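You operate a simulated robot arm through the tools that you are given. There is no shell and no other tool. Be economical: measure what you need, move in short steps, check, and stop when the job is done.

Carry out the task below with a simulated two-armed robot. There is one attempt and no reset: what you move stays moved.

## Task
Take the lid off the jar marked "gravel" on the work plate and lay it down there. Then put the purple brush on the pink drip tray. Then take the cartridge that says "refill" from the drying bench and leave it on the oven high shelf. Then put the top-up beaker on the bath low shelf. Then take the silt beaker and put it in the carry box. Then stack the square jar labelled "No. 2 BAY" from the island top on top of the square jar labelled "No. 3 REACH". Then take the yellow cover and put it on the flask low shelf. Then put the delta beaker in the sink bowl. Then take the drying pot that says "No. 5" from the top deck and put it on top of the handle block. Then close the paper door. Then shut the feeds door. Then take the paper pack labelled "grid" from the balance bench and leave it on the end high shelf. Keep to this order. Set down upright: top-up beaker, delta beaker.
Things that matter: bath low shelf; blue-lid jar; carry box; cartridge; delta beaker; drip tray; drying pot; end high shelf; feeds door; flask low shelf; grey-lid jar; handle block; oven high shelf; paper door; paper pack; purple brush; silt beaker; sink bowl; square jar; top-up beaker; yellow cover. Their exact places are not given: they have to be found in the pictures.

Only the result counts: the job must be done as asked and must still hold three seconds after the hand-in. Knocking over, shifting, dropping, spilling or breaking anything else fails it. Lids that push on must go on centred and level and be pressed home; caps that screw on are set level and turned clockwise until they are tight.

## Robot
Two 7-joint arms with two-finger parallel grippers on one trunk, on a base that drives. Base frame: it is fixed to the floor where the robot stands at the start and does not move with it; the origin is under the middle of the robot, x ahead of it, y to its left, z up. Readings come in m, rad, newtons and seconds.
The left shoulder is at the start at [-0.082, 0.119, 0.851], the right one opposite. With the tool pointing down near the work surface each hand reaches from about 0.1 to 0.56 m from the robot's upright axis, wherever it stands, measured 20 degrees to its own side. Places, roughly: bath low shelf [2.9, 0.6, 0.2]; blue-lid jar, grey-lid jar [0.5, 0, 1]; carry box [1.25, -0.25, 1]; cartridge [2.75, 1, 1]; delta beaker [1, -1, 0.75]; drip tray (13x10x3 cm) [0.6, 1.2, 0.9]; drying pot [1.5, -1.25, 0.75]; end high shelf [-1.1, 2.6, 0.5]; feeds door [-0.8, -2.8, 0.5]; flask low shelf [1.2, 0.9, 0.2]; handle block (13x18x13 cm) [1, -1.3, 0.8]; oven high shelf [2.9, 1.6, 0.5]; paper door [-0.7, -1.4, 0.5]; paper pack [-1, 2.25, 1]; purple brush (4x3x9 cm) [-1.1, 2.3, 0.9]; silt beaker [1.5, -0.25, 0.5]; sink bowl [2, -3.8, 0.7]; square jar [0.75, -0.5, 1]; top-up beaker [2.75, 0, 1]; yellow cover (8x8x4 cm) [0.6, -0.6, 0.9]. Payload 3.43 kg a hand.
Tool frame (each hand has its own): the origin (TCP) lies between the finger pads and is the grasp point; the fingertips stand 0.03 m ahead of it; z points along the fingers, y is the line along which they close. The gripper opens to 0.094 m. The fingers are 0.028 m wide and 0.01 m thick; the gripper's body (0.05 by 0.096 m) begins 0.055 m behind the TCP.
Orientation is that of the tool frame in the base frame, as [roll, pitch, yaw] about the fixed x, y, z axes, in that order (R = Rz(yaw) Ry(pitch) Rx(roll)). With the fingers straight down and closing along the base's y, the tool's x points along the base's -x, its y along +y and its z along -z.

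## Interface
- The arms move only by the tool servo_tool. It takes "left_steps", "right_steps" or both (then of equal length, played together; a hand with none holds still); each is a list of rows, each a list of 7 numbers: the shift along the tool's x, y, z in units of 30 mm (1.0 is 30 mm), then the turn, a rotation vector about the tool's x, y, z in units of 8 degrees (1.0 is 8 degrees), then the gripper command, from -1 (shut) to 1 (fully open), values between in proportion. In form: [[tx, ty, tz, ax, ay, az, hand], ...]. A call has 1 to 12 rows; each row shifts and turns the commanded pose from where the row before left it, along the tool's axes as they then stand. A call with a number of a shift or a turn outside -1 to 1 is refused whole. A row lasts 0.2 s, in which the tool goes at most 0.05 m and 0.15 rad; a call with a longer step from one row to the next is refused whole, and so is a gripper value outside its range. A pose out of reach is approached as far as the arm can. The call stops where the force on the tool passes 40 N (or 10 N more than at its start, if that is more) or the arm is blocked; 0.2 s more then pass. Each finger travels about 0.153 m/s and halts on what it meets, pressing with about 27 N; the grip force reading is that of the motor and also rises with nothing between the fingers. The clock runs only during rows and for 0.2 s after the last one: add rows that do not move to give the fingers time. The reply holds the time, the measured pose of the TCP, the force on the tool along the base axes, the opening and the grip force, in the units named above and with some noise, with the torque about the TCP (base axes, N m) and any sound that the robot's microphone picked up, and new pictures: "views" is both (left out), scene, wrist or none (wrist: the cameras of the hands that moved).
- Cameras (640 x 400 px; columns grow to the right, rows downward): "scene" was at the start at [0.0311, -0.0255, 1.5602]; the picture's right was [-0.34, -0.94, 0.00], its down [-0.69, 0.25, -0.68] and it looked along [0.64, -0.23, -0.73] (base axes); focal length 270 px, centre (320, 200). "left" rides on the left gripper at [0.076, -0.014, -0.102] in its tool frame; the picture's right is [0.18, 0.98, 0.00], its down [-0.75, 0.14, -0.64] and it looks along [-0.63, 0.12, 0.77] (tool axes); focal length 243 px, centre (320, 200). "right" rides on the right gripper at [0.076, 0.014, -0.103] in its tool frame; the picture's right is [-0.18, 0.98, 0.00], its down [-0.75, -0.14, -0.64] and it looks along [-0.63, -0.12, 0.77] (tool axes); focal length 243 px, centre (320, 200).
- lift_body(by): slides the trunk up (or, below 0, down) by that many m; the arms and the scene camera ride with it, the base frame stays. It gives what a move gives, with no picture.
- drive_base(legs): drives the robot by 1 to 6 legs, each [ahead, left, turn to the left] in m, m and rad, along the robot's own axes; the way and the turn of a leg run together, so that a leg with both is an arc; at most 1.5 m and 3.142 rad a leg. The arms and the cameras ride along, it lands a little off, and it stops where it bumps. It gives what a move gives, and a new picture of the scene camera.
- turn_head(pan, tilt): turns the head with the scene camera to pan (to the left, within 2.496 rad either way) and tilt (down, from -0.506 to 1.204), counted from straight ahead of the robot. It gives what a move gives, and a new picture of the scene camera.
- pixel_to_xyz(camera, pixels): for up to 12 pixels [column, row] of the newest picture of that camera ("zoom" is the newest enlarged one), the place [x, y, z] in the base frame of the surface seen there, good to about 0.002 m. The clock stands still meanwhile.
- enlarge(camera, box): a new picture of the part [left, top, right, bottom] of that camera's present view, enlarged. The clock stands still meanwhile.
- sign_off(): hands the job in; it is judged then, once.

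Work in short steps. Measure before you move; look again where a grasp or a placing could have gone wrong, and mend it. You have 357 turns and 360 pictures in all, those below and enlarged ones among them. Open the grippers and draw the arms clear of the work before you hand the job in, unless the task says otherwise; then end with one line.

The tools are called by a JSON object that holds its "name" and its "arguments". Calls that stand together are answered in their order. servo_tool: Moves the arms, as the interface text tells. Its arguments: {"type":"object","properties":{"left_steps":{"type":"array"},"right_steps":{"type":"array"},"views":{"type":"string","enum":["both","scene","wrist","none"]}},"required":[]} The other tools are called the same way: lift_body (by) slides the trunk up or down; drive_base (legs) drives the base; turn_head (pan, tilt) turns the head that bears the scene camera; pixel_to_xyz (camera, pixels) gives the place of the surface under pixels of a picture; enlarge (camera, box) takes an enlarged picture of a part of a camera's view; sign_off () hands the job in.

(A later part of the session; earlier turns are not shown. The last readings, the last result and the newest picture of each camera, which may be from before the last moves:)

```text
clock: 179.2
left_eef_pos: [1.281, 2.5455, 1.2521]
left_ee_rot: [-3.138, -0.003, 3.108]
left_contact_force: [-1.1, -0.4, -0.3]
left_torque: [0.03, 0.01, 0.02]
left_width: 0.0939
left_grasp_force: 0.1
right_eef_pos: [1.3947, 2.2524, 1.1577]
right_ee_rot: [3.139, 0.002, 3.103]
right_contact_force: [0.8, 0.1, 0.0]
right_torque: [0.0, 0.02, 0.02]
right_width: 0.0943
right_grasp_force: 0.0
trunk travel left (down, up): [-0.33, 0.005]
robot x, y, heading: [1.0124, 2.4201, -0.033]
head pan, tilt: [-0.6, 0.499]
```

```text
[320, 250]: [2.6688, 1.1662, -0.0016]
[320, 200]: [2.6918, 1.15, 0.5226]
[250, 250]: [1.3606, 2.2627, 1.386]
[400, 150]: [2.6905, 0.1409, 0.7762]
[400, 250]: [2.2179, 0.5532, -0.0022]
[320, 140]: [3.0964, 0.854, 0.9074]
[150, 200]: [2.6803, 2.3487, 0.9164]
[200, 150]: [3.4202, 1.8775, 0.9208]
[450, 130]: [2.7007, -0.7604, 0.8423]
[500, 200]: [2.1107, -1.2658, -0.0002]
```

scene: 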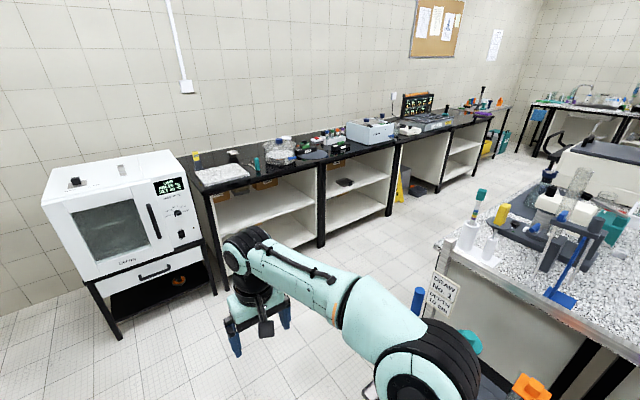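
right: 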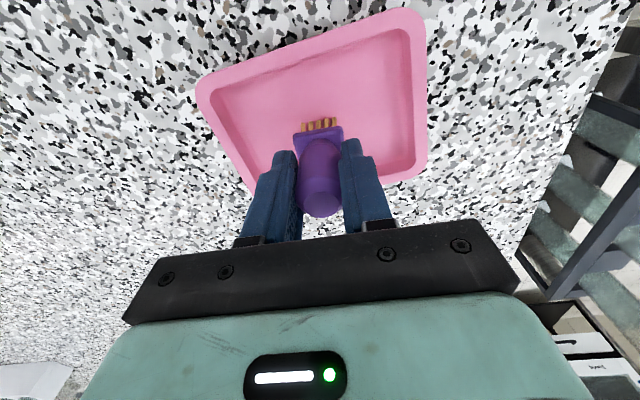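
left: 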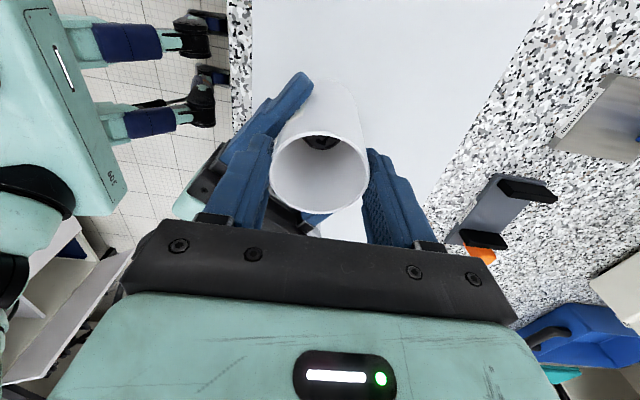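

The far bench front is at x≈2.68. I enlarge the bench top to look for the cartridge and shelf labels.

{"name": "enlarge", "arguments": {"camera": "scene", "box": [190, 110, 430, 260]}}

{"name": "pixel_to_xyz", "arguments": {"camera": "scene", "pixels": [[440, 262], [475, 160], [560, 320], [600, 145], [445, 330]]}}

```text
2.67 times, centred on (310, 185) of scene
```

zoom: 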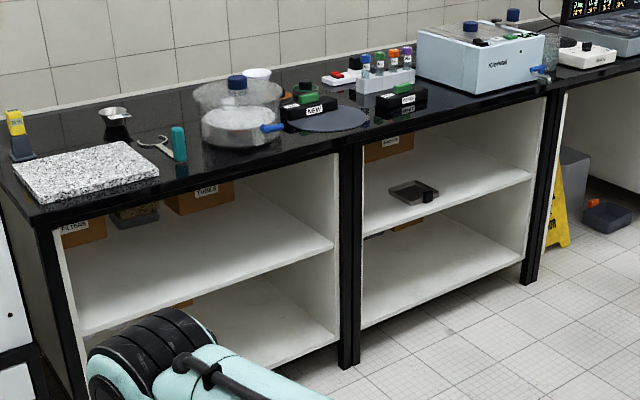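

```text
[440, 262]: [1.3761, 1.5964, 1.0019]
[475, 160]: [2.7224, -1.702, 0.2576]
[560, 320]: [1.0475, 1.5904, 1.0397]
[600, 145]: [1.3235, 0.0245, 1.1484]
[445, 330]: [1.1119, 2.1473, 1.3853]
```

The black cartridges with green handles stand near (300,108) and (400,100) of the zoom. I drive to x≈2.1 and then look down the aisle.

{"name": "drive_base", "arguments": {"legs": [[1.1, 0, 0.033]]}}

{"name": "turn_head", "arguments": {"pan": -1.4, "tilt": 0.6}}

{"name": "pixel_to_xyz", "arguments": {"camera": "scene", "pixels": [[320, 150], [320, 250], [400, 250], [450, 200], [480, 150], [420, 150], [240, 200], [200, 150]]}}

```text
clock: 184.8
left_eef_pos: [2.3523, 2.5452, 1.2519]
left_ee_rot: [-3.141, -0.006, -3.13]
left_contact_force: [-0.1, -0.1, -0.1]
left_torque: [-0.01, 0.0, 0.0]
left_width: 0.0939
left_grasp_force: 0.0
right_eef_pos: [2.4785, 2.2572, 1.1574]
right_ee_rot: [3.139, 0.002, -3.134]
right_contact_force: [0.3, -0.4, -0.1]
right_torque: [0.02, 0.0, 0.03]
right_width: 0.094
right_grasp_force: 0.0
trunk travel left (down, up): [-0.33, 0.005]
robot x, y, heading: [2.0902, 2.4056, 0.006]
head pan, tilt: [-0.6, 0.499]
```

scene: 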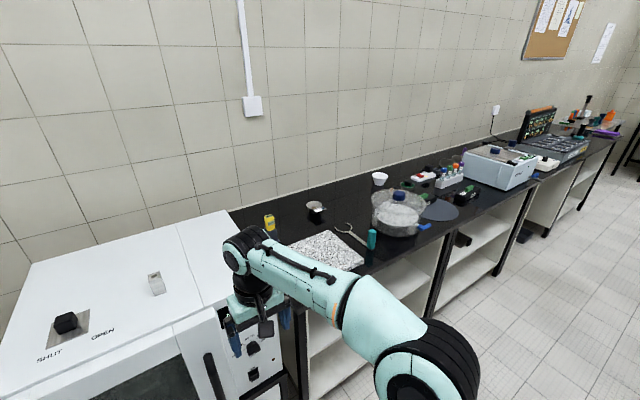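

```text
clock: 185.9
left_eef_pos: [2.3523, 2.5461, 1.2503]
left_ee_rot: [-3.139, -0.005, -3.13]
left_contact_force: [0.2, 0.4, -0.2]
left_torque: [0.02, -0.01, -0.01]
left_width: 0.0937
left_grasp_force: 0.1
right_eef_pos: [2.4784, 2.2564, 1.1566]
right_ee_rot: [3.14, 0.003, -3.134]
right_contact_force: [-0.4, -0.8, 0.0]
right_torque: [-0.03, 0.01, -0.01]
right_width: 0.0939
right_grasp_force: 0.1
trunk travel left (down, up): [-0.33, 0.005]
robot x, y, heading: [2.0918, 2.4037, 0.013]
head pan, tilt: [-1.4, 0.6]
```

scene: 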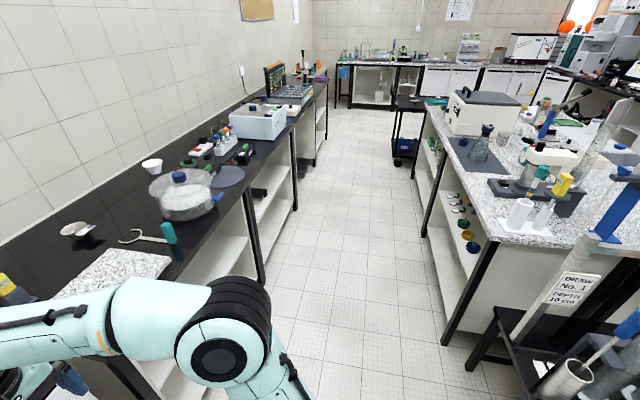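

```text
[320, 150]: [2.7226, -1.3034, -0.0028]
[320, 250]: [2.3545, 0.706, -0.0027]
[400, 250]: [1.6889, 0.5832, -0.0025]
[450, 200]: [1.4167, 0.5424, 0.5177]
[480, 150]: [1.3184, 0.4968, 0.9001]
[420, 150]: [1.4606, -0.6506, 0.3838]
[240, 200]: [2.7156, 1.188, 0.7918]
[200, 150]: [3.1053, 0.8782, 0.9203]
```

The aisle runs from x≈1.42 (island) to 2.68. I drive sideways to y≈1.0 and look at the bench.

{"name": "drive_base", "arguments": {"legs": [[0.05, -1.4, -0.012]]}}

{"name": "turn_head", "arguments": {"pan": 0, "tilt": 0.6}}

{"name": "enlarge", "arguments": {"camera": "scene", "box": [200, 100, 440, 250]}}

```text
clock: 198.3
left_eef_pos: [2.407, 1.1483, 1.2517]
left_ee_rot: [-3.14, -0.006, 3.132]
left_contact_force: [-0.4, -0.3, -0.2]
left_torque: [0.0, -0.01, 0.02]
left_width: 0.0938
left_grasp_force: 0.1
right_eef_pos: [2.5254, 0.8568, 1.1581]
right_ee_rot: [3.141, 0.002, 3.125]
right_contact_force: [0.1, -0.2, -0.4]
right_torque: [0.05, 0.04, 0.04]
right_width: 0.0939
right_grasp_force: 0.1
trunk travel left (down, up): [-0.33, 0.005]
robot x, y, heading: [2.1403, 1.0138, -0.012]
head pan, tilt: [-1.4, 0.6]
```

scene: 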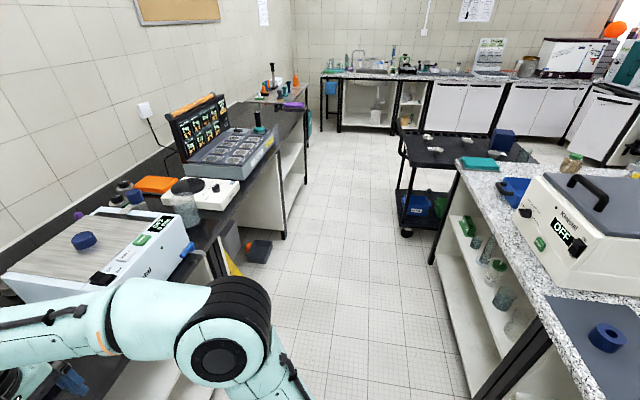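

```text
clock: 199.8
left_eef_pos: [2.4062, 1.1484, 1.2517]
left_ee_rot: [-3.14, -0.006, 3.131]
left_contact_force: [0.2, -0.4, 0.5]
left_torque: [0.02, 0.0, 0.01]
left_width: 0.094
left_grasp_force: 0.1
right_eef_pos: [2.527, 0.8568, 1.158]
right_ee_rot: [3.139, 0.002, 3.125]
right_contact_force: [0.6, -0.4, 0.0]
right_torque: [0.02, 0.03, -0.02]
right_width: 0.0941
right_grasp_force: 0.1
trunk travel left (down, up): [-0.33, 0.005]
robot x, y, heading: [2.1388, 1.0144, -0.008]
head pan, tilt: [0.0, 0.6]
```

scene: 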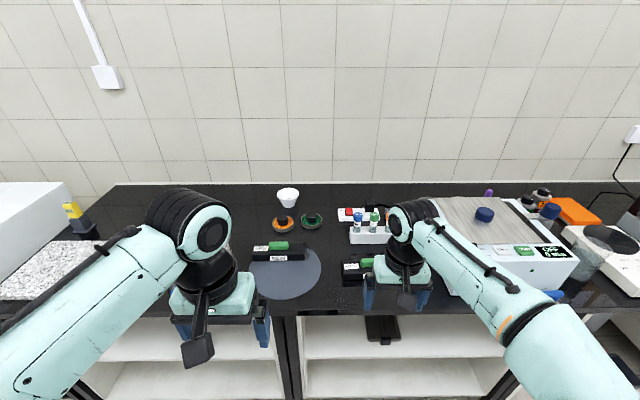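

```text
2.67 times, centred on (320, 175) of scene
```

zoom: 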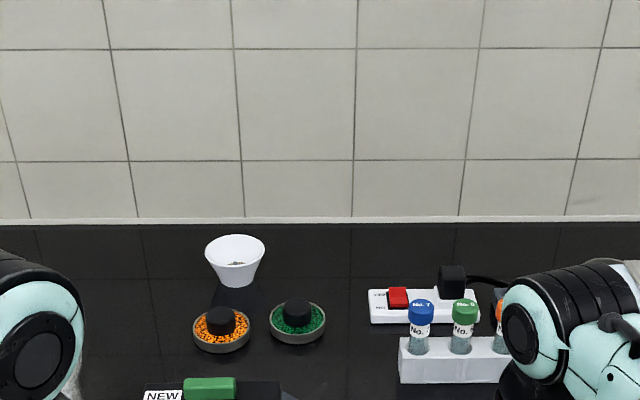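

The cartridges are at (280,250) and (360,270); I enlarge them to read labels.

{"name": "enlarge", "arguments": {"camera": "scene", "box": [240, 225, 400, 325]}}

{"name": "pixel_to_xyz", "arguments": {"camera": "zoom", "pixels": [[165, 82], [60, 100], [240, 105], [150, 100], [495, 145], [415, 160], [480, 175], [500, 155], [480, 180], [300, 330]]}}

```text
4.00 times, centred on (320, 275) of scene
```

zoom: 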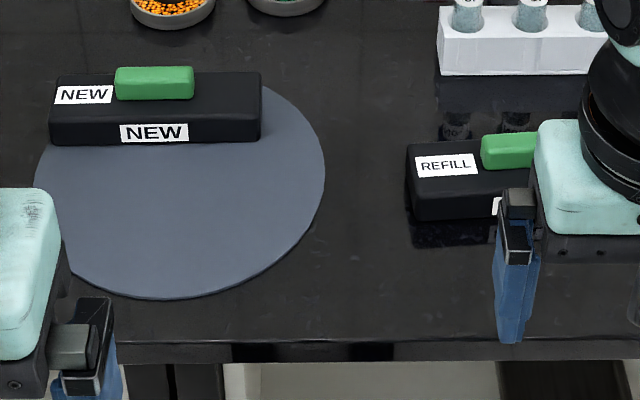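

```text
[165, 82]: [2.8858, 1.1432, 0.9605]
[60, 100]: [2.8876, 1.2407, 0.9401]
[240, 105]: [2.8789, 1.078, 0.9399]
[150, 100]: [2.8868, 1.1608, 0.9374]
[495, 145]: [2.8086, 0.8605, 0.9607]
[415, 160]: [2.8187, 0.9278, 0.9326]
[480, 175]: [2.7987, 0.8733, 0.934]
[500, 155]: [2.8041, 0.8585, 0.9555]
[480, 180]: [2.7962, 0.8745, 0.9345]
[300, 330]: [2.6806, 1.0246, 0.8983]
```

The REFILL cartridge is the right one, at about [2.81, 0.85], with a green handle bar on top. I pull the right hand in and drive so that it faces the left hand.

{"name": "servo_tool", "arguments": {"right_steps": [[1, -0.5, -0.8, 0, 0, 0, 1], [1, -0.5, -0.8, 0, 0, 0, 1], [1, -0.5, -0.8, 0, 0, 0, 1], [1, -0.5, 0, 0, 0, 0, 1], [1, -0.5, 0, 0, 0, 0, 1]], "views": "none"}}

{"name": "drive_base", "arguments": {"legs": [[0, -0.32, 0.01], [0.17, 0, 0]]}}

{"name": "enlarge", "arguments": {"camera": "scene", "box": [200, 200, 440, 350]}}

```text
clock: 201.0
left_eef_pos: [2.4055, 1.148, 1.2521]
left_ee_rot: [-3.14, -0.005, 3.131]
left_contact_force: [0.0, -0.5, -0.7]
left_torque: [0.0, 0.03, 0.02]
left_width: 0.0939
left_grasp_force: 0.1
right_eef_pos: [2.3741, 0.784, 1.2261]
right_ee_rot: [-3.141, 0.001, 3.127]
right_contact_force: [-0.3, 0.0, -0.2]
right_torque: [0.02, 0.02, 0.0]
right_width: 0.0937
right_grasp_force: 0.0
trunk travel left (down, up): [-0.33, 0.005]
robot x, y, heading: [2.1392, 1.0144, -0.013]
head pan, tilt: [0.0, 0.6]
```

```text
clock: 205.5
left_eef_pos: [2.5683, 0.8271, 1.2513]
left_ee_rot: [-3.14, -0.005, -3.141]
left_contact_force: [-0.4, -0.6, -0.1]
left_torque: [-0.02, -0.02, 0.02]
left_width: 0.0941
left_grasp_force: 0.2
right_eef_pos: [2.5406, 0.4639, 1.2281]
right_ee_rot: [3.138, 0.003, 3.136]
right_contact_force: [-0.3, 0.8, -0.1]
right_torque: [0.0, -0.05, 0.02]
right_width: 0.0941
right_grasp_force: 0.1
trunk travel left (down, up): [-0.33, 0.005]
robot x, y, heading: [2.3017, 0.6871, -0.002]
head pan, tilt: [0.0, 0.6]
```

scene: 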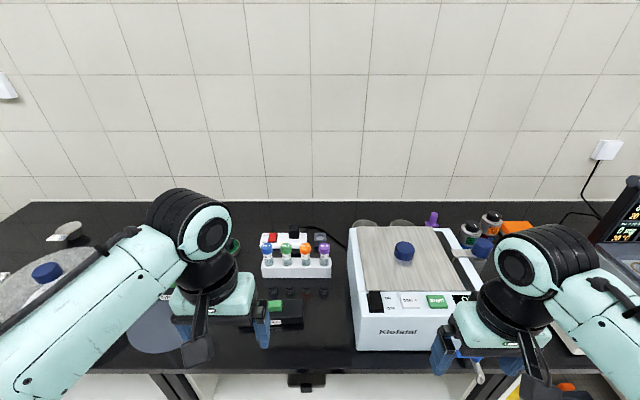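

```text
2.67 times, centred on (320, 275) of scene
```

zoom: 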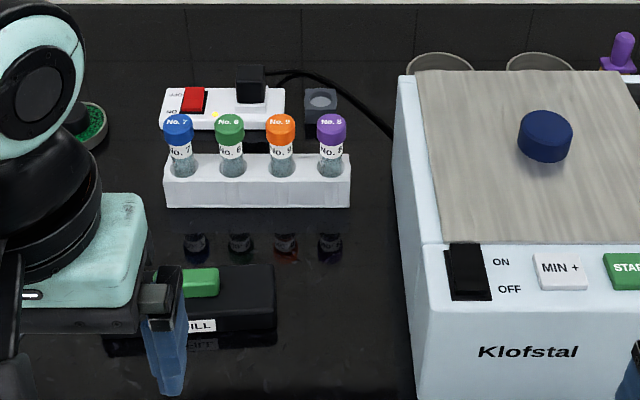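

I use the left wrist camera to look at the cartridge while pitching the hand forward about 50°.

{"name": "servo_tool", "arguments": {"left_steps": [[0, 0, 0, 0, 0, 0, 1]], "views": "wrist"}}

```text
clock: 205.9
left_eef_pos: [2.5682, 0.8276, 1.2524]
left_ee_rot: [-3.14, -0.006, 3.14]
left_contact_force: [-0.1, 0.1, -0.1]
left_torque: [0.0, -0.05, 0.0]
left_width: 0.0941
left_grasp_force: 0.0
right_eef_pos: [2.5397, 0.4633, 1.2282]
right_ee_rot: [3.138, 0.003, 3.136]
right_contact_force: [-1.2, -0.4, 0.7]
right_torque: [0.0, -0.01, -0.01]
right_width: 0.094
right_grasp_force: 0.0
trunk travel left (down, up): [-0.33, 0.005]
robot x, y, heading: [2.3016, 0.691, -0.0]
head pan, tilt: [0.0, 0.6]
```

left: 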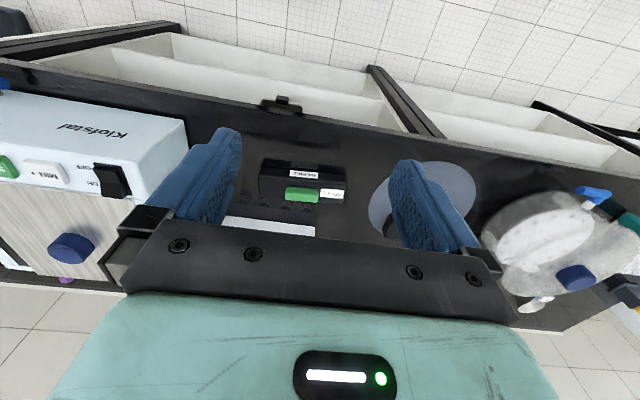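

The cartridge and its handle are at (303,190). I enlarge and measure it.

{"name": "enlarge", "arguments": {"camera": "left", "box": [240, 145, 380, 232]}}

{"name": "pixel_to_xyz", "arguments": {"camera": "zoom", "pixels": [[208, 225], [360, 230], [285, 225], [285, 250], [85, 100], [470, 110], [480, 230], [90, 200], [420, 230], [285, 200], [150, 180], [290, 110]]}}

```text
4.57 times, centred on (310, 188) of left
```

zoom: 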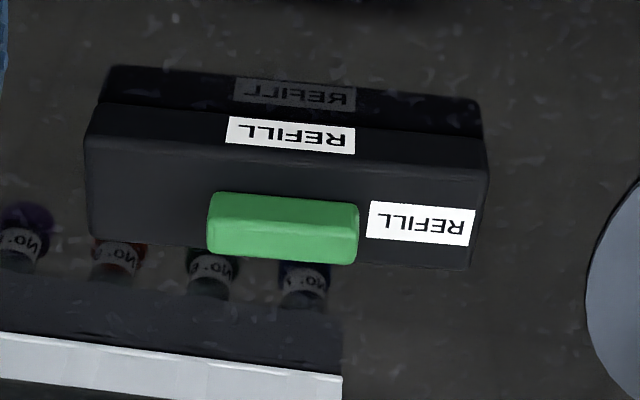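

```text
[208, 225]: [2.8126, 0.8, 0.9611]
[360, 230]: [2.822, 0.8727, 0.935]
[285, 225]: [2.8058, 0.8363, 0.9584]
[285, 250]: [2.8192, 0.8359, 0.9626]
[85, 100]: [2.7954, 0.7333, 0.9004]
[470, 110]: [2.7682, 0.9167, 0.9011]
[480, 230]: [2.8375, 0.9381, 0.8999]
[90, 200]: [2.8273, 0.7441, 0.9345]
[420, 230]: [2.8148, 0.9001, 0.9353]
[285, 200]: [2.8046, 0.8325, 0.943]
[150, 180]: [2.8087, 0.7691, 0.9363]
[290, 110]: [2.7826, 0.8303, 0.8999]
```

Handle: y 0.80–0.872, x≈2.813, z 0.936–0.963. I pitch the left hand to 40° below level (so it can later reach into a shelf) and bring it 10 cm short of the handle.

{"name": "servo_tool", "arguments": {"left_steps": [[0, 0, 0, 0, -1, 0, 1], [0, 0, 0, 0, -1, 0, 1], [0, 0, 0, 0, -1, 0, 1], [0, 0, 0, 0, -1, 0, 1], [0, 0, 0, 0, -1, 0, 1], [0, 0, 0, 0, -1, 0, 1], [0, 0, 0, 0, -0.25, 0, 1]], "views": "none"}}

{"name": "servo_tool", "arguments": {"left_steps": [[0.25, 0.03, 0.96, 0, 0, 0, 1], [0.25, 0.03, 0.96, 0, 0, 0, 1], [0.25, 0.03, 0.96, 0, 0, 0, 1], [0.25, 0.03, 0.96, 0, 0, 0, 1], [0.25, 0.03, 0.96, 0, 0, 0, 1], [0.25, 0.03, 0.96, 0, 0, 0, 1], [0.25, 0.03, 0.96, 0, 0, 0, 1], [0.25, 0.03, 0.96, 0, 0, 0, 1], [0.25, 0.03, 0.96, 0, 0, 0, 1], [0, 0, 0, 0, 0, 0, 1]], "views": "both"}}

```text
clock: 207.5
left_eef_pos: [2.5691, 0.8277, 1.2521]
left_ee_rot: [-3.14, 0.87, -3.141]
left_contact_force: [0.2, 0.3, 0.6]
left_torque: [0.0, 0.01, 0.0]
left_width: 0.0939
left_grasp_force: 0.1
right_eef_pos: [2.5413, 0.4627, 1.2272]
right_ee_rot: [3.14, 0.001, 3.135]
right_contact_force: [-0.5, -0.4, -0.3]
right_torque: [0.02, -0.01, 0.0]
right_width: 0.0942
right_grasp_force: 0.1
trunk travel left (down, up): [-0.33, 0.005]
robot x, y, heading: [2.3017, 0.6923, -0.002]
head pan, tilt: [0.0, 0.6]
```

```text
clock: 209.7
left_eef_pos: [2.7237, 0.8359, 1.0318]
left_ee_rot: [-3.14, 0.869, -3.14]
left_contact_force: [0.7, -0.8, 0.0]
left_torque: [0.0, -0.03, 0.02]
left_width: 0.0939
left_grasp_force: 0.0
right_eef_pos: [2.5401, 0.4625, 1.227]
right_ee_rot: [3.14, 0.003, 3.136]
right_contact_force: [-0.4, -0.4, 0.2]
right_torque: [0.0, -0.02, -0.01]
right_width: 0.0942
right_grasp_force: 0.1
trunk travel left (down, up): [-0.33, 0.005]
robot x, y, heading: [2.3013, 0.6884, 0.0]
head pan, tilt: [0.0, 0.6]
```

scene: 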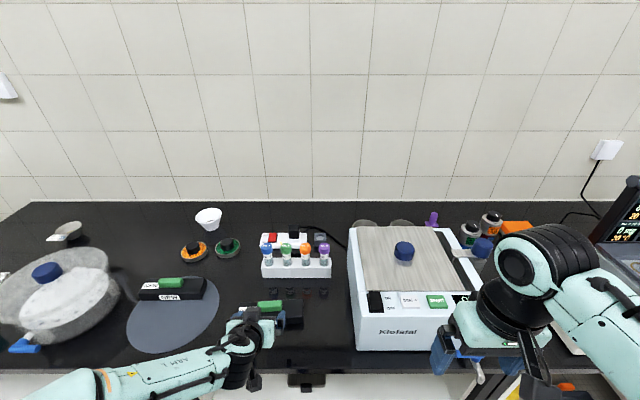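
left: 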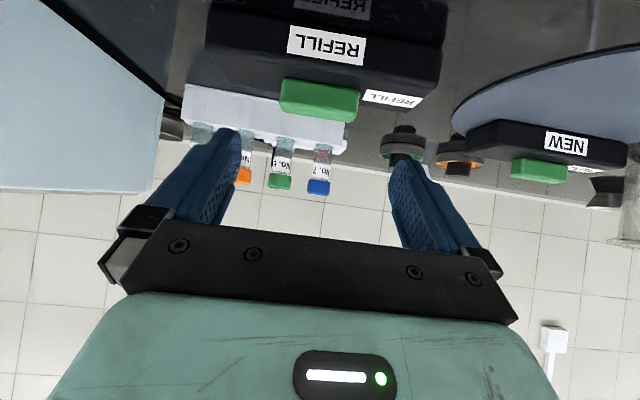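

Aligned. I advance along the fingers to the handle and look before closing.

{"name": "servo_tool", "arguments": {"left_steps": [[0, 0, 1, 0, 0, 0, 1], [0, 0, 1, 0, 0, 0, 1], [0, 0, 0.9, 0, 0, 0, 1], [0, 0, 0.3, 0, 0, 0, 1], [0, 0, 0, 0, 0, 0, 1]], "views": "wrist"}}

```text
clock: 210.9
left_eef_pos: [2.796, 0.8355, 0.9708]
left_ee_rot: [-3.139, 0.868, 3.141]
left_contact_force: [-0.4, -0.1, -0.4]
left_torque: [0.01, -0.01, 0.0]
left_width: 0.0937
left_grasp_force: 0.1
right_eef_pos: [2.5412, 0.4636, 1.2273]
right_ee_rot: [3.14, 0.0, 3.137]
right_contact_force: [0.0, 0.0, 0.6]
right_torque: [-0.03, -0.01, 0.0]
right_width: 0.0942
right_grasp_force: 0.1
trunk travel left (down, up): [-0.33, 0.005]
robot x, y, heading: [2.303, 0.6882, -0.006]
head pan, tilt: [0.0, 0.6]
```

left: 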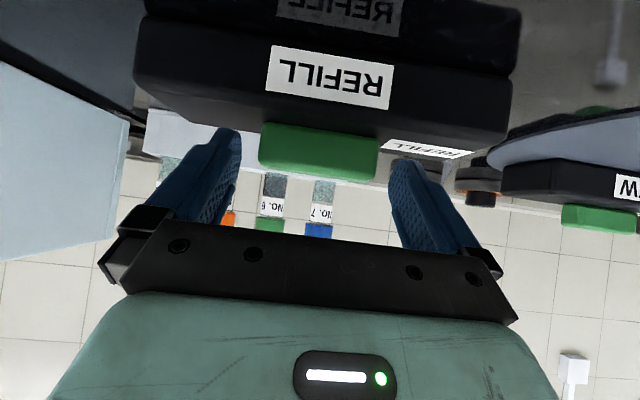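

The handle sits between the fingers. I nudge 4 mm further and close.

{"name": "servo_tool", "arguments": {"left_steps": [[0, 0, 0.15, 0, 0, 0, 1], [0, 0, 0, 0, 0, 0, 0.4], [0, 0, 0, 0, 0, 0, -1], [0, 0, 0, 0, 0, 0, -1], [0, 0, 0, 0, 0, 0, -1]], "views": "none"}}

{"name": "servo_tool", "arguments": {"left_steps": [[-0.2, 0, -0.17, 0, 0, 0, -1], [-0.38, 0, -0.32, 0, 0, 0, -1], [-0.76, 0, -0.64, 0, 0, 0, -1], [0, 0, 0, 0, 0, 0, -1]], "views": "both"}}

```text
clock: 212.1
left_eef_pos: [2.7999, 0.835, 0.9679]
left_ee_rot: [-3.138, 0.867, -3.139]
left_contact_force: [-0.1, -0.8, 0.0]
left_torque: [-0.35, 0.0, 0.01]
left_width: 0.0709
left_grasp_force: 27.2
right_eef_pos: [2.5413, 0.4639, 1.228]
right_ee_rot: [3.139, 0.002, 3.137]
right_contact_force: [0.1, -0.3, 0.9]
right_torque: [-0.05, 0.02, -0.01]
right_width: 0.094
right_grasp_force: 0.0
trunk travel left (down, up): [-0.33, 0.005]
robot x, y, heading: [2.3046, 0.6915, -0.003]
head pan, tilt: [0.0, 0.6]
```

```text
clock: 213.1
left_eef_pos: [2.7997, 0.8354, 1.0199]
left_ee_rot: [-3.14, 0.866, -3.138]
left_contact_force: [-0.3, -1.0, -4.1]
left_torque: [0.01, 0.08, 0.03]
left_width: 0.0709
left_grasp_force: 27.3
right_eef_pos: [2.5426, 0.4643, 1.2274]
right_ee_rot: [-3.14, 0.003, 3.138]
right_contact_force: [-0.9, -0.3, -0.4]
right_torque: [-0.03, 0.0, 0.01]
right_width: 0.0937
right_grasp_force: 0.1
trunk travel left (down, up): [-0.33, 0.005]
robot x, y, heading: [2.3064, 0.6922, -0.002]
head pan, tilt: [0.0, 0.6]
```

scene: 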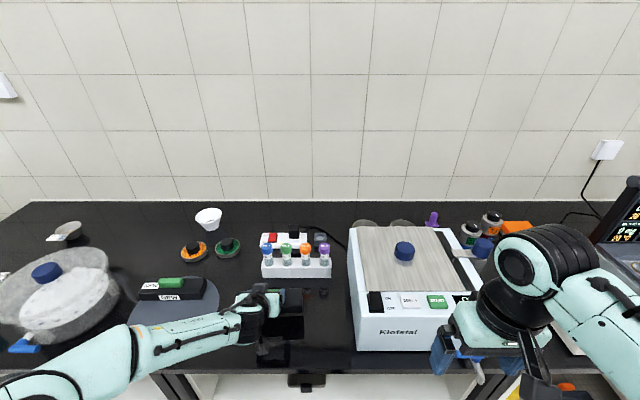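
left: 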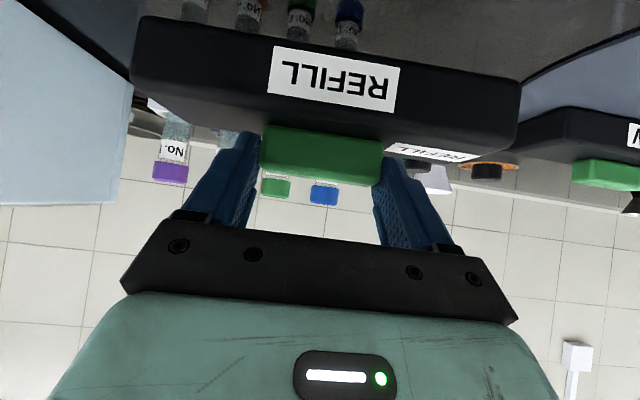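

Cartridge held and level. I lift and draw it back, then back the robot off the bench.

{"name": "servo_tool", "arguments": {"left_steps": [[-0.76, 0, -0.64, 0, 0, 0, -1], [0.15, 0, -0.91, 0, 0, 0, -1], [0.15, 0, -0.91, 0, 0, 0, -1], [0.15, 0, -0.91, 0, 0, 0, -1], [0.15, 0, -0.91, 0, 0, 0, -1], [0.15, 0, -0.91, 0, 0, 0, -1]], "views": "none"}}

{"name": "drive_base", "arguments": {"legs": [[-0.35, 0, 0], [0, 0.75, 0]]}}

{"name": "turn_head", "arguments": {"pan": 0.25, "tilt": 0.9}}

```text
clock: 214.5
left_eef_pos: [2.6802, 0.8355, 1.122]
left_ee_rot: [-3.141, 0.868, -3.14]
left_contact_force: [0.0, -0.2, -4.8]
left_torque: [0.03, 0.1, -0.01]
left_width: 0.0707
left_grasp_force: 26.1
right_eef_pos: [2.5411, 0.4637, 1.2278]
right_ee_rot: [3.139, 0.002, 3.137]
right_contact_force: [-0.8, -0.2, -0.1]
right_torque: [-0.02, -0.02, -0.01]
right_width: 0.094
right_grasp_force: 0.1
trunk travel left (down, up): [-0.33, 0.005]
robot x, y, heading: [2.3073, 0.6903, -0.004]
head pan, tilt: [0.0, 0.6]
```

```text
clock: 223.4
left_eef_pos: [2.3342, 1.5912, 1.1223]
left_ee_rot: [-3.141, 0.867, -3.142]
left_contact_force: [0.1, -0.2, -4.3]
left_torque: [0.03, 0.05, 0.0]
left_width: 0.0705
left_grasp_force: 27.0
right_eef_pos: [2.1941, 1.219, 1.2276]
right_ee_rot: [3.141, 0.001, 3.136]
right_contact_force: [-0.2, 0.6, 0.1]
right_torque: [0.02, -0.01, 0.0]
right_width: 0.0938
right_grasp_force: 0.1
trunk travel left (down, up): [-0.33, 0.005]
robot x, y, heading: [1.9574, 1.4466, -0.004]
head pan, tilt: [0.0, 0.6]
```

scene: 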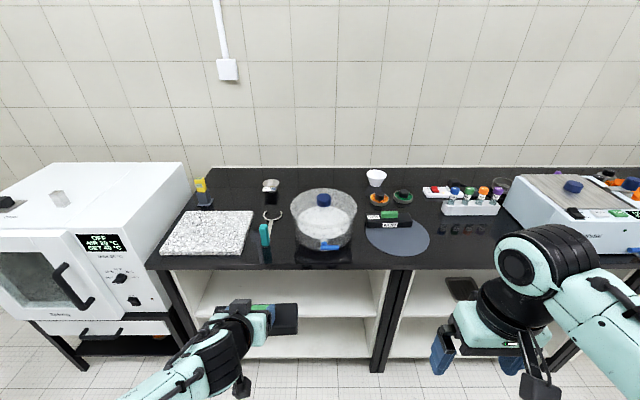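

```text
clock: 224.2
left_eef_pos: [2.3344, 1.5904, 1.1215]
left_ee_rot: [-3.139, 0.867, 3.14]
left_contact_force: [0.1, 0.6, -3.5]
left_torque: [0.0, 0.11, 0.01]
left_width: 0.0706
left_grasp_force: 27.3
right_eef_pos: [2.1945, 1.2183, 1.2277]
right_ee_rot: [3.14, 0.002, 3.135]
right_contact_force: [0.9, -0.3, -0.8]
right_torque: [-0.01, 0.03, 0.01]
right_width: 0.094
right_grasp_force: 0.1
trunk travel left (down, up): [-0.33, 0.005]
robot x, y, heading: [1.9555, 1.4519, -0.006]
head pan, tilt: [0.25, 0.901]
```

scene: 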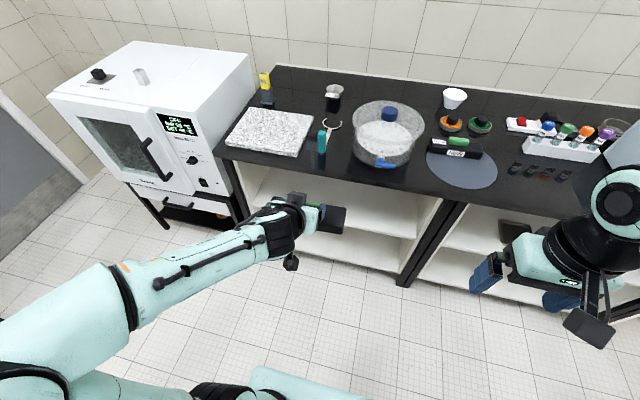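

I lower the trunk 0.32 m, with nothing beneath the hands, and look into the shelf bay.

{"name": "lift_body", "arguments": {"by": -0.32}}

{"name": "turn_head", "arguments": {"pan": 0.15, "tilt": 0.6}}

```text
clock: 227.3
left_eef_pos: [2.3344, 1.5902, 0.8016]
left_ee_rot: [-3.139, 0.866, 3.141]
left_contact_force: [-0.4, 0.4, -3.3]
left_torque: [0.0, 0.09, -0.03]
left_width: 0.0704
left_grasp_force: 26.7
right_eef_pos: [2.1941, 1.2195, 0.9066]
right_ee_rot: [3.14, 0.001, 3.135]
right_contact_force: [0.2, 0.3, -0.2]
right_torque: [0.0, 0.01, -0.03]
right_width: 0.0939
right_grasp_force: 0.1
trunk travel left (down, up): [-0.01, 0.325]
robot x, y, heading: [1.9566, 1.4428, -0.003]
head pan, tilt: [0.25, 0.901]
```

```text
clock: 228.2
left_eef_pos: [2.335, 1.591, 0.8015]
left_ee_rot: [-3.14, 0.866, -3.141]
left_contact_force: [0.1, -0.3, -3.8]
left_torque: [0.0, 0.1, 0.02]
left_width: 0.0702
left_grasp_force: 27.5
right_eef_pos: [2.194, 1.2181, 0.9073]
right_ee_rot: [3.139, 0.002, 3.134]
right_contact_force: [-0.2, 0.6, -0.6]
right_torque: [0.0, -0.01, -0.02]
right_width: 0.0939
right_grasp_force: 0.0
trunk travel left (down, up): [-0.01, 0.325]
robot x, y, heading: [1.958, 1.4454, -0.005]
head pan, tilt: [0.15, 0.6]
```

scene: 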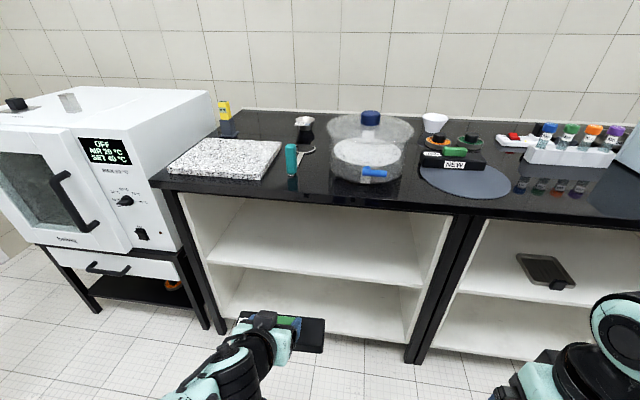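

I measure the high shelf of the left bay and enlarge it.

{"name": "enlarge", "arguments": {"camera": "scene", "box": [160, 170, 480, 370]}}

{"name": "pixel_to_xyz", "arguments": {"camera": "scene", "pixels": [[215, 264], [300, 272], [410, 286], [300, 250], [230, 240], [400, 260], [300, 225], [300, 204], [300, 198], [190, 200], [440, 230], [390, 215]]}}

```text
2.00 times, centred on (320, 270) of scene
```

zoom: 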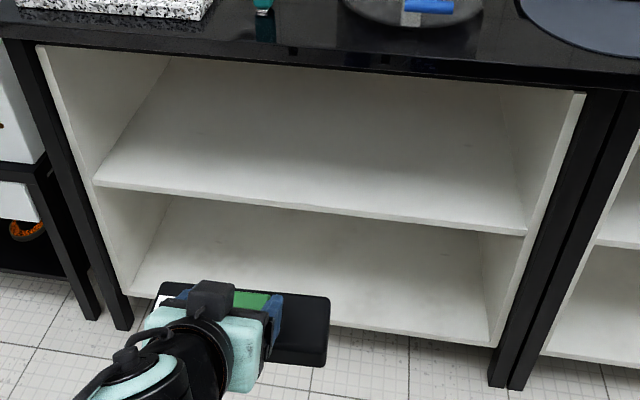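

```text
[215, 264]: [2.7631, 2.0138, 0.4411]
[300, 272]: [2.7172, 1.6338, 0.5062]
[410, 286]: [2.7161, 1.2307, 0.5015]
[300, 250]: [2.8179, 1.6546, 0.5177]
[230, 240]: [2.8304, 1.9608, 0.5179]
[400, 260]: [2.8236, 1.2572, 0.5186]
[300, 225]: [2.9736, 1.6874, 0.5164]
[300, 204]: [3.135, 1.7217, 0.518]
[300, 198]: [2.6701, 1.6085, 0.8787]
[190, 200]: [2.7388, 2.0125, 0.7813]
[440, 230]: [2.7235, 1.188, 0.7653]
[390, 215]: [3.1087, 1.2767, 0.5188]
```

The shelf surface is z≈0.517 from x≈2.72 back, y 1.2–2.0, with the bench underside near 0.87. I lower the left hand to z≈0.64 and drive in.

{"name": "servo_tool", "arguments": {"left_steps": [[0.8, 0, 0.67, 0, 0, 0, -1], [0.8, 0, 0.67, 0, 0, 0, -1], [0.8, 0, 0.67, 0, 0, 0, -1], [0.8, 0, 0.67, 0, 0, 0, -1], [0.8, 0, 0.67, 0, 0, 0, -1], [0, 0, 0, 0, 0, 0, -1]], "views": "none"}}

{"name": "drive_base", "arguments": {"legs": [[0.33, 0, 0]]}}

```text
clock: 229.6
left_eef_pos: [2.3338, 1.5906, 0.6458]
left_ee_rot: [-3.14, 0.868, 3.14]
left_contact_force: [0.4, 1.3, -4.1]
left_torque: [0.0, 0.08, 0.03]
left_width: 0.0704
left_grasp_force: 26.7
right_eef_pos: [2.1943, 1.2187, 0.9067]
right_ee_rot: [3.14, 0.003, 3.135]
right_contact_force: [0.1, 0.0, -0.9]
right_torque: [-0.01, 0.01, 0.03]
right_width: 0.094
right_grasp_force: 0.0
trunk travel left (down, up): [-0.01, 0.325]
robot x, y, heading: [1.9574, 1.4455, -0.007]
head pan, tilt: [0.15, 0.6]
```

```text
clock: 231.8
left_eef_pos: [2.6685, 1.5861, 0.6455]
left_ee_rot: [-3.139, 0.867, 3.137]
left_contact_force: [-0.1, -0.4, -4.9]
left_torque: [-0.02, 0.09, -0.03]
left_width: 0.0703
left_grasp_force: 26.8
right_eef_pos: [2.5267, 1.2161, 0.9077]
right_ee_rot: [3.139, 0.001, 3.129]
right_contact_force: [0.3, 0.1, -0.1]
right_torque: [0.01, 0.0, -0.01]
right_width: 0.0939
right_grasp_force: 0.0
trunk travel left (down, up): [-0.01, 0.325]
robot x, y, heading: [2.2901, 1.4447, -0.007]
head pan, tilt: [0.15, 0.6]
```

scene: 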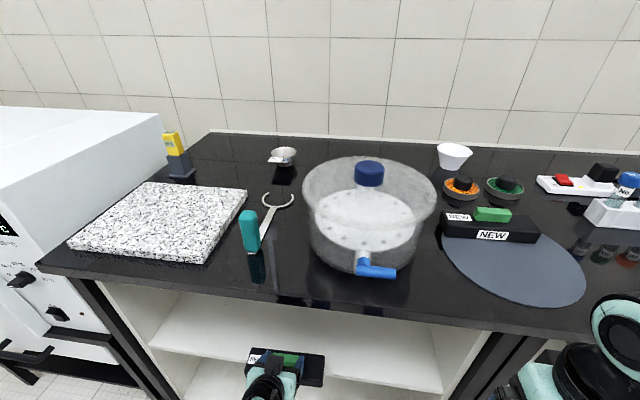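

I extend the arm 13 cm forward into the bay.

{"name": "servo_tool", "arguments": {"left_steps": [[-0.557, 0, 0.664, 0, 0, 0, -1], [-0.557, 0, 0.664, 0, 0, 0, -1], [-0.557, 0, 0.664, 0, 0, 0, -1], [-0.557, 0, 0.664, 0, 0, 0, -1], [-0.557, 0, 0.664, 0, 0, 0, -1], [0, 0, 0, 0, 0, 0, -1]], "views": "both"}}

```text
clock: 233.2
left_eef_pos: [2.7984, 1.5852, 0.644]
left_ee_rot: [-3.14, 0.865, 3.138]
left_contact_force: [0.2, 0.1, -3.4]
left_torque: [0.02, 0.06, -0.06]
left_width: 0.0705
left_grasp_force: 26.8
right_eef_pos: [2.5266, 1.2174, 0.9073]
right_ee_rot: [3.14, 0.002, 3.128]
right_contact_force: [0.6, 0.1, 0.4]
right_torque: [0.02, 0.0, 0.0]
right_width: 0.0941
right_grasp_force: 0.1
trunk travel left (down, up): [-0.01, 0.325]
robot x, y, heading: [2.2922, 1.4453, -0.004]
head pan, tilt: [0.15, 0.6]
```

scene: 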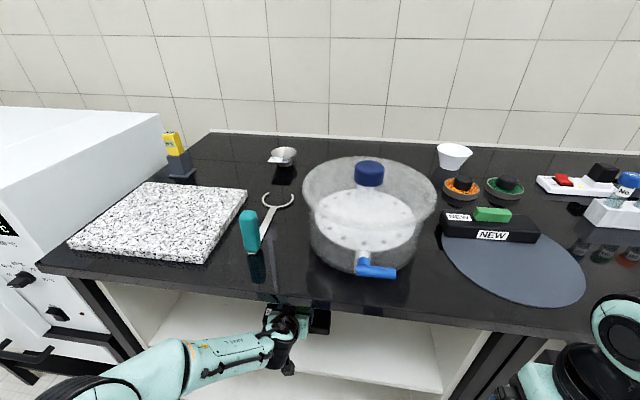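
left: 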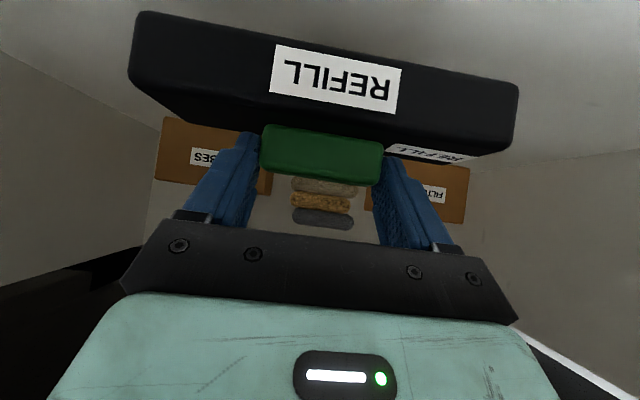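

It is inside with the boxes well behind. I lower 5 cm, then slowly to contact.

{"name": "servo_tool", "arguments": {"left_steps": [[0.64, 0, 0.535, 0, 0, 0, -1], [0.64, 0, 0.535, 0, 0, 0, -1], [0.13, 0, 0.107, 0, 0, 0, -1], [0.1, 0, 0.085, 0, 0, 0, -1], [0, 0, 0, 0, 0, 0, -1]], "views": "wrist"}}

```text
clock: 234.3
left_eef_pos: [2.7987, 1.5853, 0.5887]
left_ee_rot: [-3.139, 0.87, 3.138]
left_contact_force: [0.9, -0.2, 6.4]
left_torque: [-0.58, 0.07, 0.27]
left_width: 0.0703
left_grasp_force: 27.2
right_eef_pos: [2.5265, 1.2152, 0.9076]
right_ee_rot: [3.14, 0.002, 3.13]
right_contact_force: [-0.3, 0.2, 0.2]
right_torque: [0.02, -0.02, 0.0]
right_width: 0.094
right_grasp_force: 0.1
trunk travel left (down, up): [-0.01, 0.325]
robot x, y, heading: [2.2887, 1.4504, -0.007]
head pan, tilt: [0.15, 0.6]
```

left: 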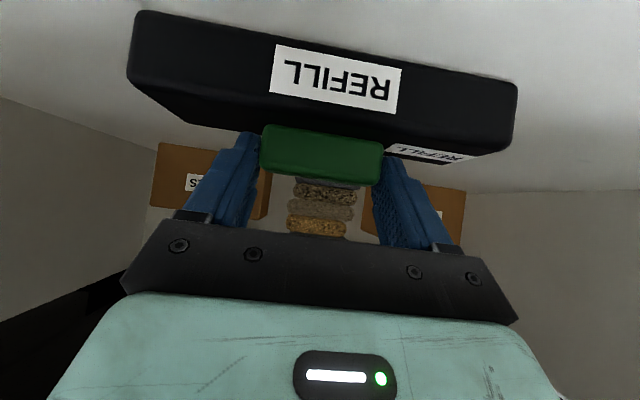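

Contact is made. I open and draw back along the fingers.

{"name": "servo_tool", "arguments": {"left_steps": [[0, 0, 0, 0, 0, 0, 0.6], [0, 0, 0, 0, 0, 0, 1], [0, 0, 0, 0, 0, 0, 1], [0, 0, -0.8, 0, 0, 0, 1], [0, 0, -1, 0, 0, 0, 1], [0.6, 0, -0.8, 0, 0, 0, 1], [0.6, 0, -0.8, 0, 0, 0, 1], [0.6, 0, -0.8, 0, 0, 0, 1]], "views": "wrist"}}

```text
clock: 236.2
left_eef_pos: [2.6629, 1.585, 0.6259]
left_ee_rot: [-3.139, 0.868, 3.135]
left_contact_force: [0.2, -0.1, -0.2]
left_torque: [0.05, 0.0, -0.01]
left_width: 0.0941
left_grasp_force: 0.1
right_eef_pos: [2.5257, 1.216, 0.9081]
right_ee_rot: [3.139, 0.002, 3.129]
right_contact_force: [0.2, -0.5, -0.5]
right_torque: [-0.01, 0.01, -0.02]
right_width: 0.0938
right_grasp_force: 0.0
trunk travel left (down, up): [-0.01, 0.325]
robot x, y, heading: [2.2925, 1.4434, -0.009]
head pan, tilt: [0.15, 0.6]
```

left: 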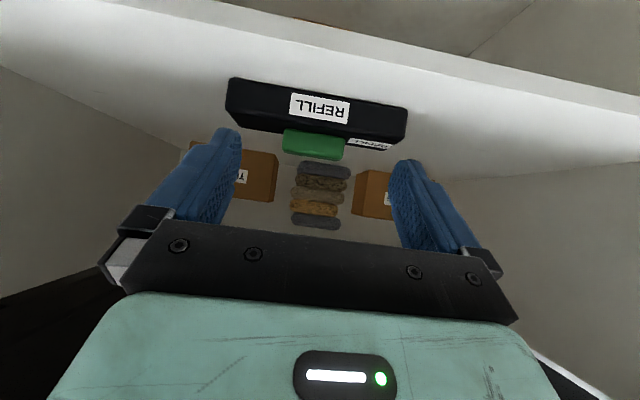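

The cartridge rests on the high shelf. Next is the top-up beaker: I back off, raise the trunk, and drive toward y≈0.15.

{"name": "drive_base", "arguments": {"legs": [[-0.35, 0, 0.009], [0, -1.25, 0]]}}

{"name": "lift_body", "arguments": {"by": 0.3}}

{"name": "turn_head", "arguments": {"pan": 0, "tilt": 0.5}}

```text
clock: 249.1
left_eef_pos: [2.3208, 0.3555, 0.6258]
left_ee_rot: [-3.14, 0.868, -3.125]
left_contact_force: [0.1, -0.3, 0.6]
left_torque: [0.02, 0.01, 0.01]
left_width: 0.0938
left_grasp_force: 0.2
right_eef_pos: [2.1915, -0.0162, 0.9071]
right_ee_rot: [3.141, 0.001, -3.129]
right_contact_force: [-0.7, 0.1, 0.8]
right_torque: [-0.03, 0.04, 0.0]
right_width: 0.0937
right_grasp_force: 0.0
trunk travel left (down, up): [-0.01, 0.325]
robot x, y, heading: [1.9523, 0.2083, 0.013]
head pan, tilt: [0.15, 0.6]
```

scene: 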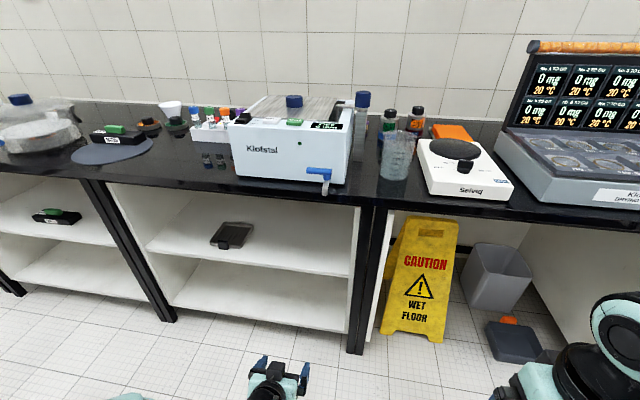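

```text
clock: 252.1
left_eef_pos: [2.3205, 0.3561, 0.9252]
left_ee_rot: [-3.139, 0.866, -3.124]
left_contact_force: [0.3, 0.2, -0.1]
left_torque: [0.0, -0.01, 0.0]
left_width: 0.0939
left_grasp_force: 0.0
right_eef_pos: [2.1906, -0.0157, 1.2073]
right_ee_rot: [3.14, 0.002, -3.128]
right_contact_force: [0.3, -0.9, 0.2]
right_torque: [-0.03, -0.03, 0.02]
right_width: 0.0941
right_grasp_force: 0.1
trunk travel left (down, up): [-0.31, 0.025]
robot x, y, heading: [1.9501, 0.2052, 0.013]
head pan, tilt: [0.15, 0.6]
```

```text
clock: 252.8
left_eef_pos: [2.3209, 0.3566, 0.9261]
left_ee_rot: [-3.14, 0.868, -3.123]
left_contact_force: [-0.3, -0.8, 0.4]
left_torque: [-0.04, 0.01, 0.0]
left_width: 0.0942
left_grasp_force: 0.0
right_eef_pos: [2.1919, -0.0151, 1.2084]
right_ee_rot: [3.138, 0.002, -3.129]
right_contact_force: [-0.6, 0.2, 0.2]
right_torque: [0.0, -0.01, -0.01]
right_width: 0.0939
right_grasp_force: 0.0
trunk travel left (down, up): [-0.31, 0.025]
robot x, y, heading: [1.9473, 0.2072, 0.018]
head pan, tilt: [0.0, 0.499]
```

scene: 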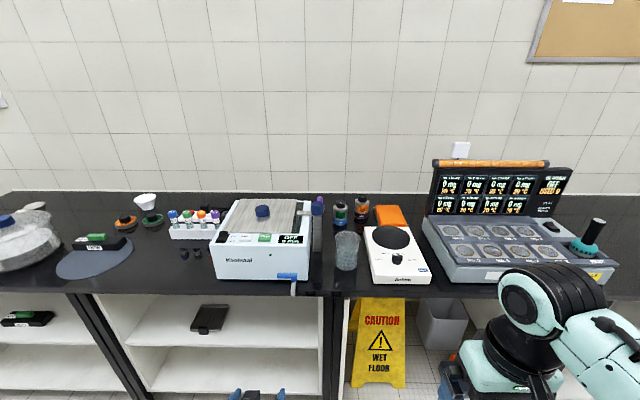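

A glass beaker stands at (346,250) between the bath and the stirrer. I enlarge and measure.

{"name": "enlarge", "arguments": {"camera": "scene", "box": [290, 190, 450, 290]}}

{"name": "pixel_to_xyz", "arguments": {"camera": "zoom", "pixels": [[180, 170], [275, 170], [225, 180], [195, 250], [255, 250], [225, 300], [225, 318], [105, 260], [300, 250], [120, 330], [300, 370], [225, 390]]}}

```text
4.00 times, centred on (370, 240) of scene
```

zoom: 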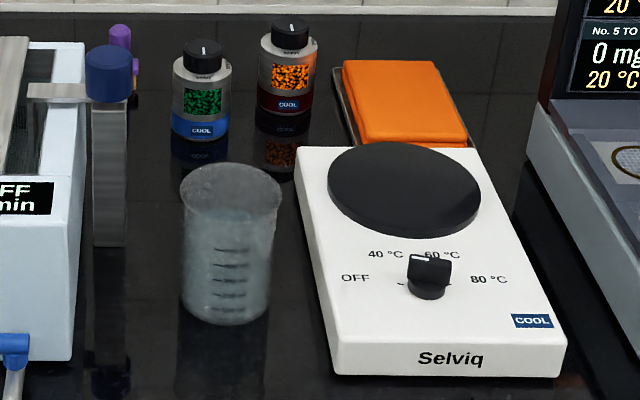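

```text
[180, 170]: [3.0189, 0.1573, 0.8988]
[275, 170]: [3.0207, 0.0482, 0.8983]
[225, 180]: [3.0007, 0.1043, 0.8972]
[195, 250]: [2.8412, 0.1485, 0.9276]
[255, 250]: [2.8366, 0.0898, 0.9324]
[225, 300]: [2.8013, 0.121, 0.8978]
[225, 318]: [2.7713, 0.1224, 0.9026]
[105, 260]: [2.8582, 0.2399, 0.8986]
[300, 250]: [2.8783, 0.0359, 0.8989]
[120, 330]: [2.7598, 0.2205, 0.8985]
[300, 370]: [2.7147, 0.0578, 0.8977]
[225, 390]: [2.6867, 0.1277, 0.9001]
```

It is a graduated beaker centred about [2.812, 0.122], close to 9 cm wide at the rim, so it must be taken from the side low on the body. I line up the left hand and set its pitch to 30°.

{"name": "drive_base", "arguments": {"legs": [[0, -0.22, -0.018], [0.17, 0, 0]]}}

{"name": "servo_tool", "arguments": {"left_steps": [[-0.6, 0, -0.5, 0, -0.63, 0, 1], [-0.6, 0, -0.5, 0, -0.63, 0, 1], [0, 0, 0, 0, 0, 0, 1]], "views": "both"}}

```text
clock: 256.4
left_eef_pos: [2.4963, 0.1309, 0.9264]
left_ee_rot: [-3.139, 0.868, -3.14]
left_contact_force: [-0.5, 0.2, 0.1]
left_torque: [0.02, -0.03, -0.02]
left_width: 0.0941
left_grasp_force: 0.0
right_eef_pos: [2.3605, -0.2379, 1.2079]
right_ee_rot: [3.139, 0.001, 3.136]
right_contact_force: [0.3, -0.1, 0.2]
right_torque: [0.0, 0.05, 0.0]
right_width: 0.094
right_grasp_force: 0.1
trunk travel left (down, up): [-0.31, 0.025]
robot x, y, heading: [2.1213, -0.0144, -0.001]
head pan, tilt: [0.0, 0.499]
```

scene: 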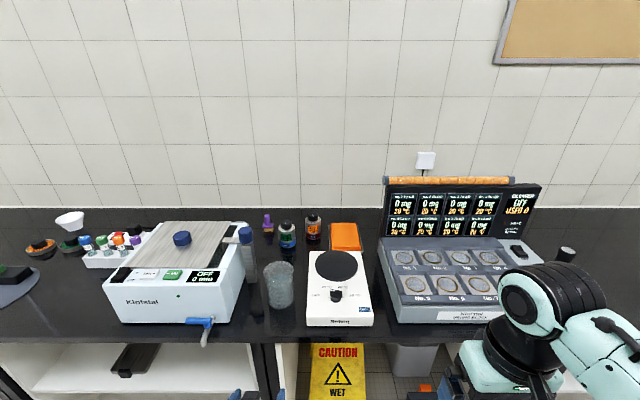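

```text
clock: 257.2
left_eef_pos: [2.5004, 0.1301, 0.9732]
left_ee_rot: [-3.139, 1.041, -3.139]
left_contact_force: [0.5, -0.3, 0.4]
left_torque: [-0.01, -0.01, 0.01]
left_width: 0.0942
left_grasp_force: 0.1
left hand out of reach, approached as far as the arm can: row 2
right_eef_pos: [2.3619, -0.2378, 1.208]
right_ee_rot: [3.14, 0.003, 3.137]
right_contact_force: [-0.1, 0.4, 0.2]
right_torque: [-0.01, 0.0, -0.01]
right_width: 0.094
right_grasp_force: 0.1
trunk travel left (down, up): [-0.31, 0.025]
robot x, y, heading: [2.1196, -0.0094, -0.001]
head pan, tilt: [0.0, 0.499]
```

scene: 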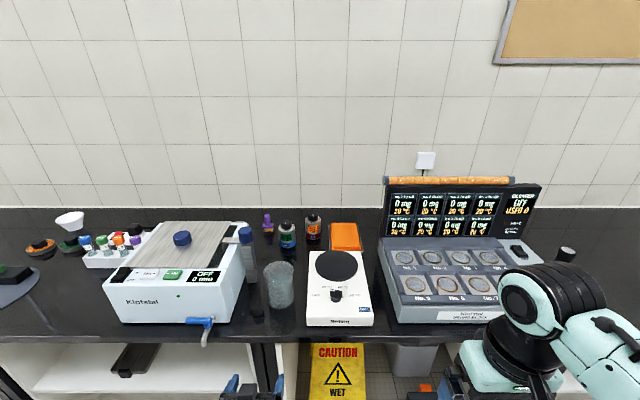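
left: 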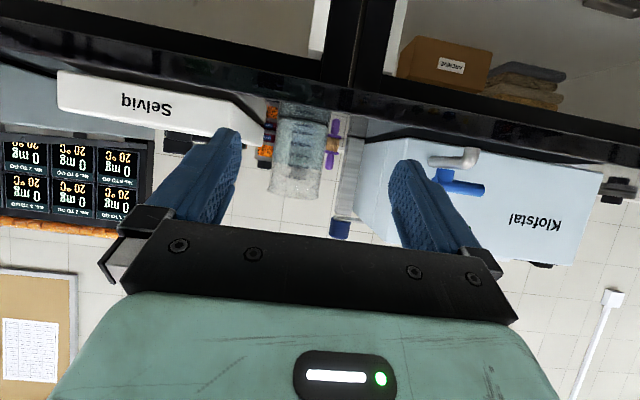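

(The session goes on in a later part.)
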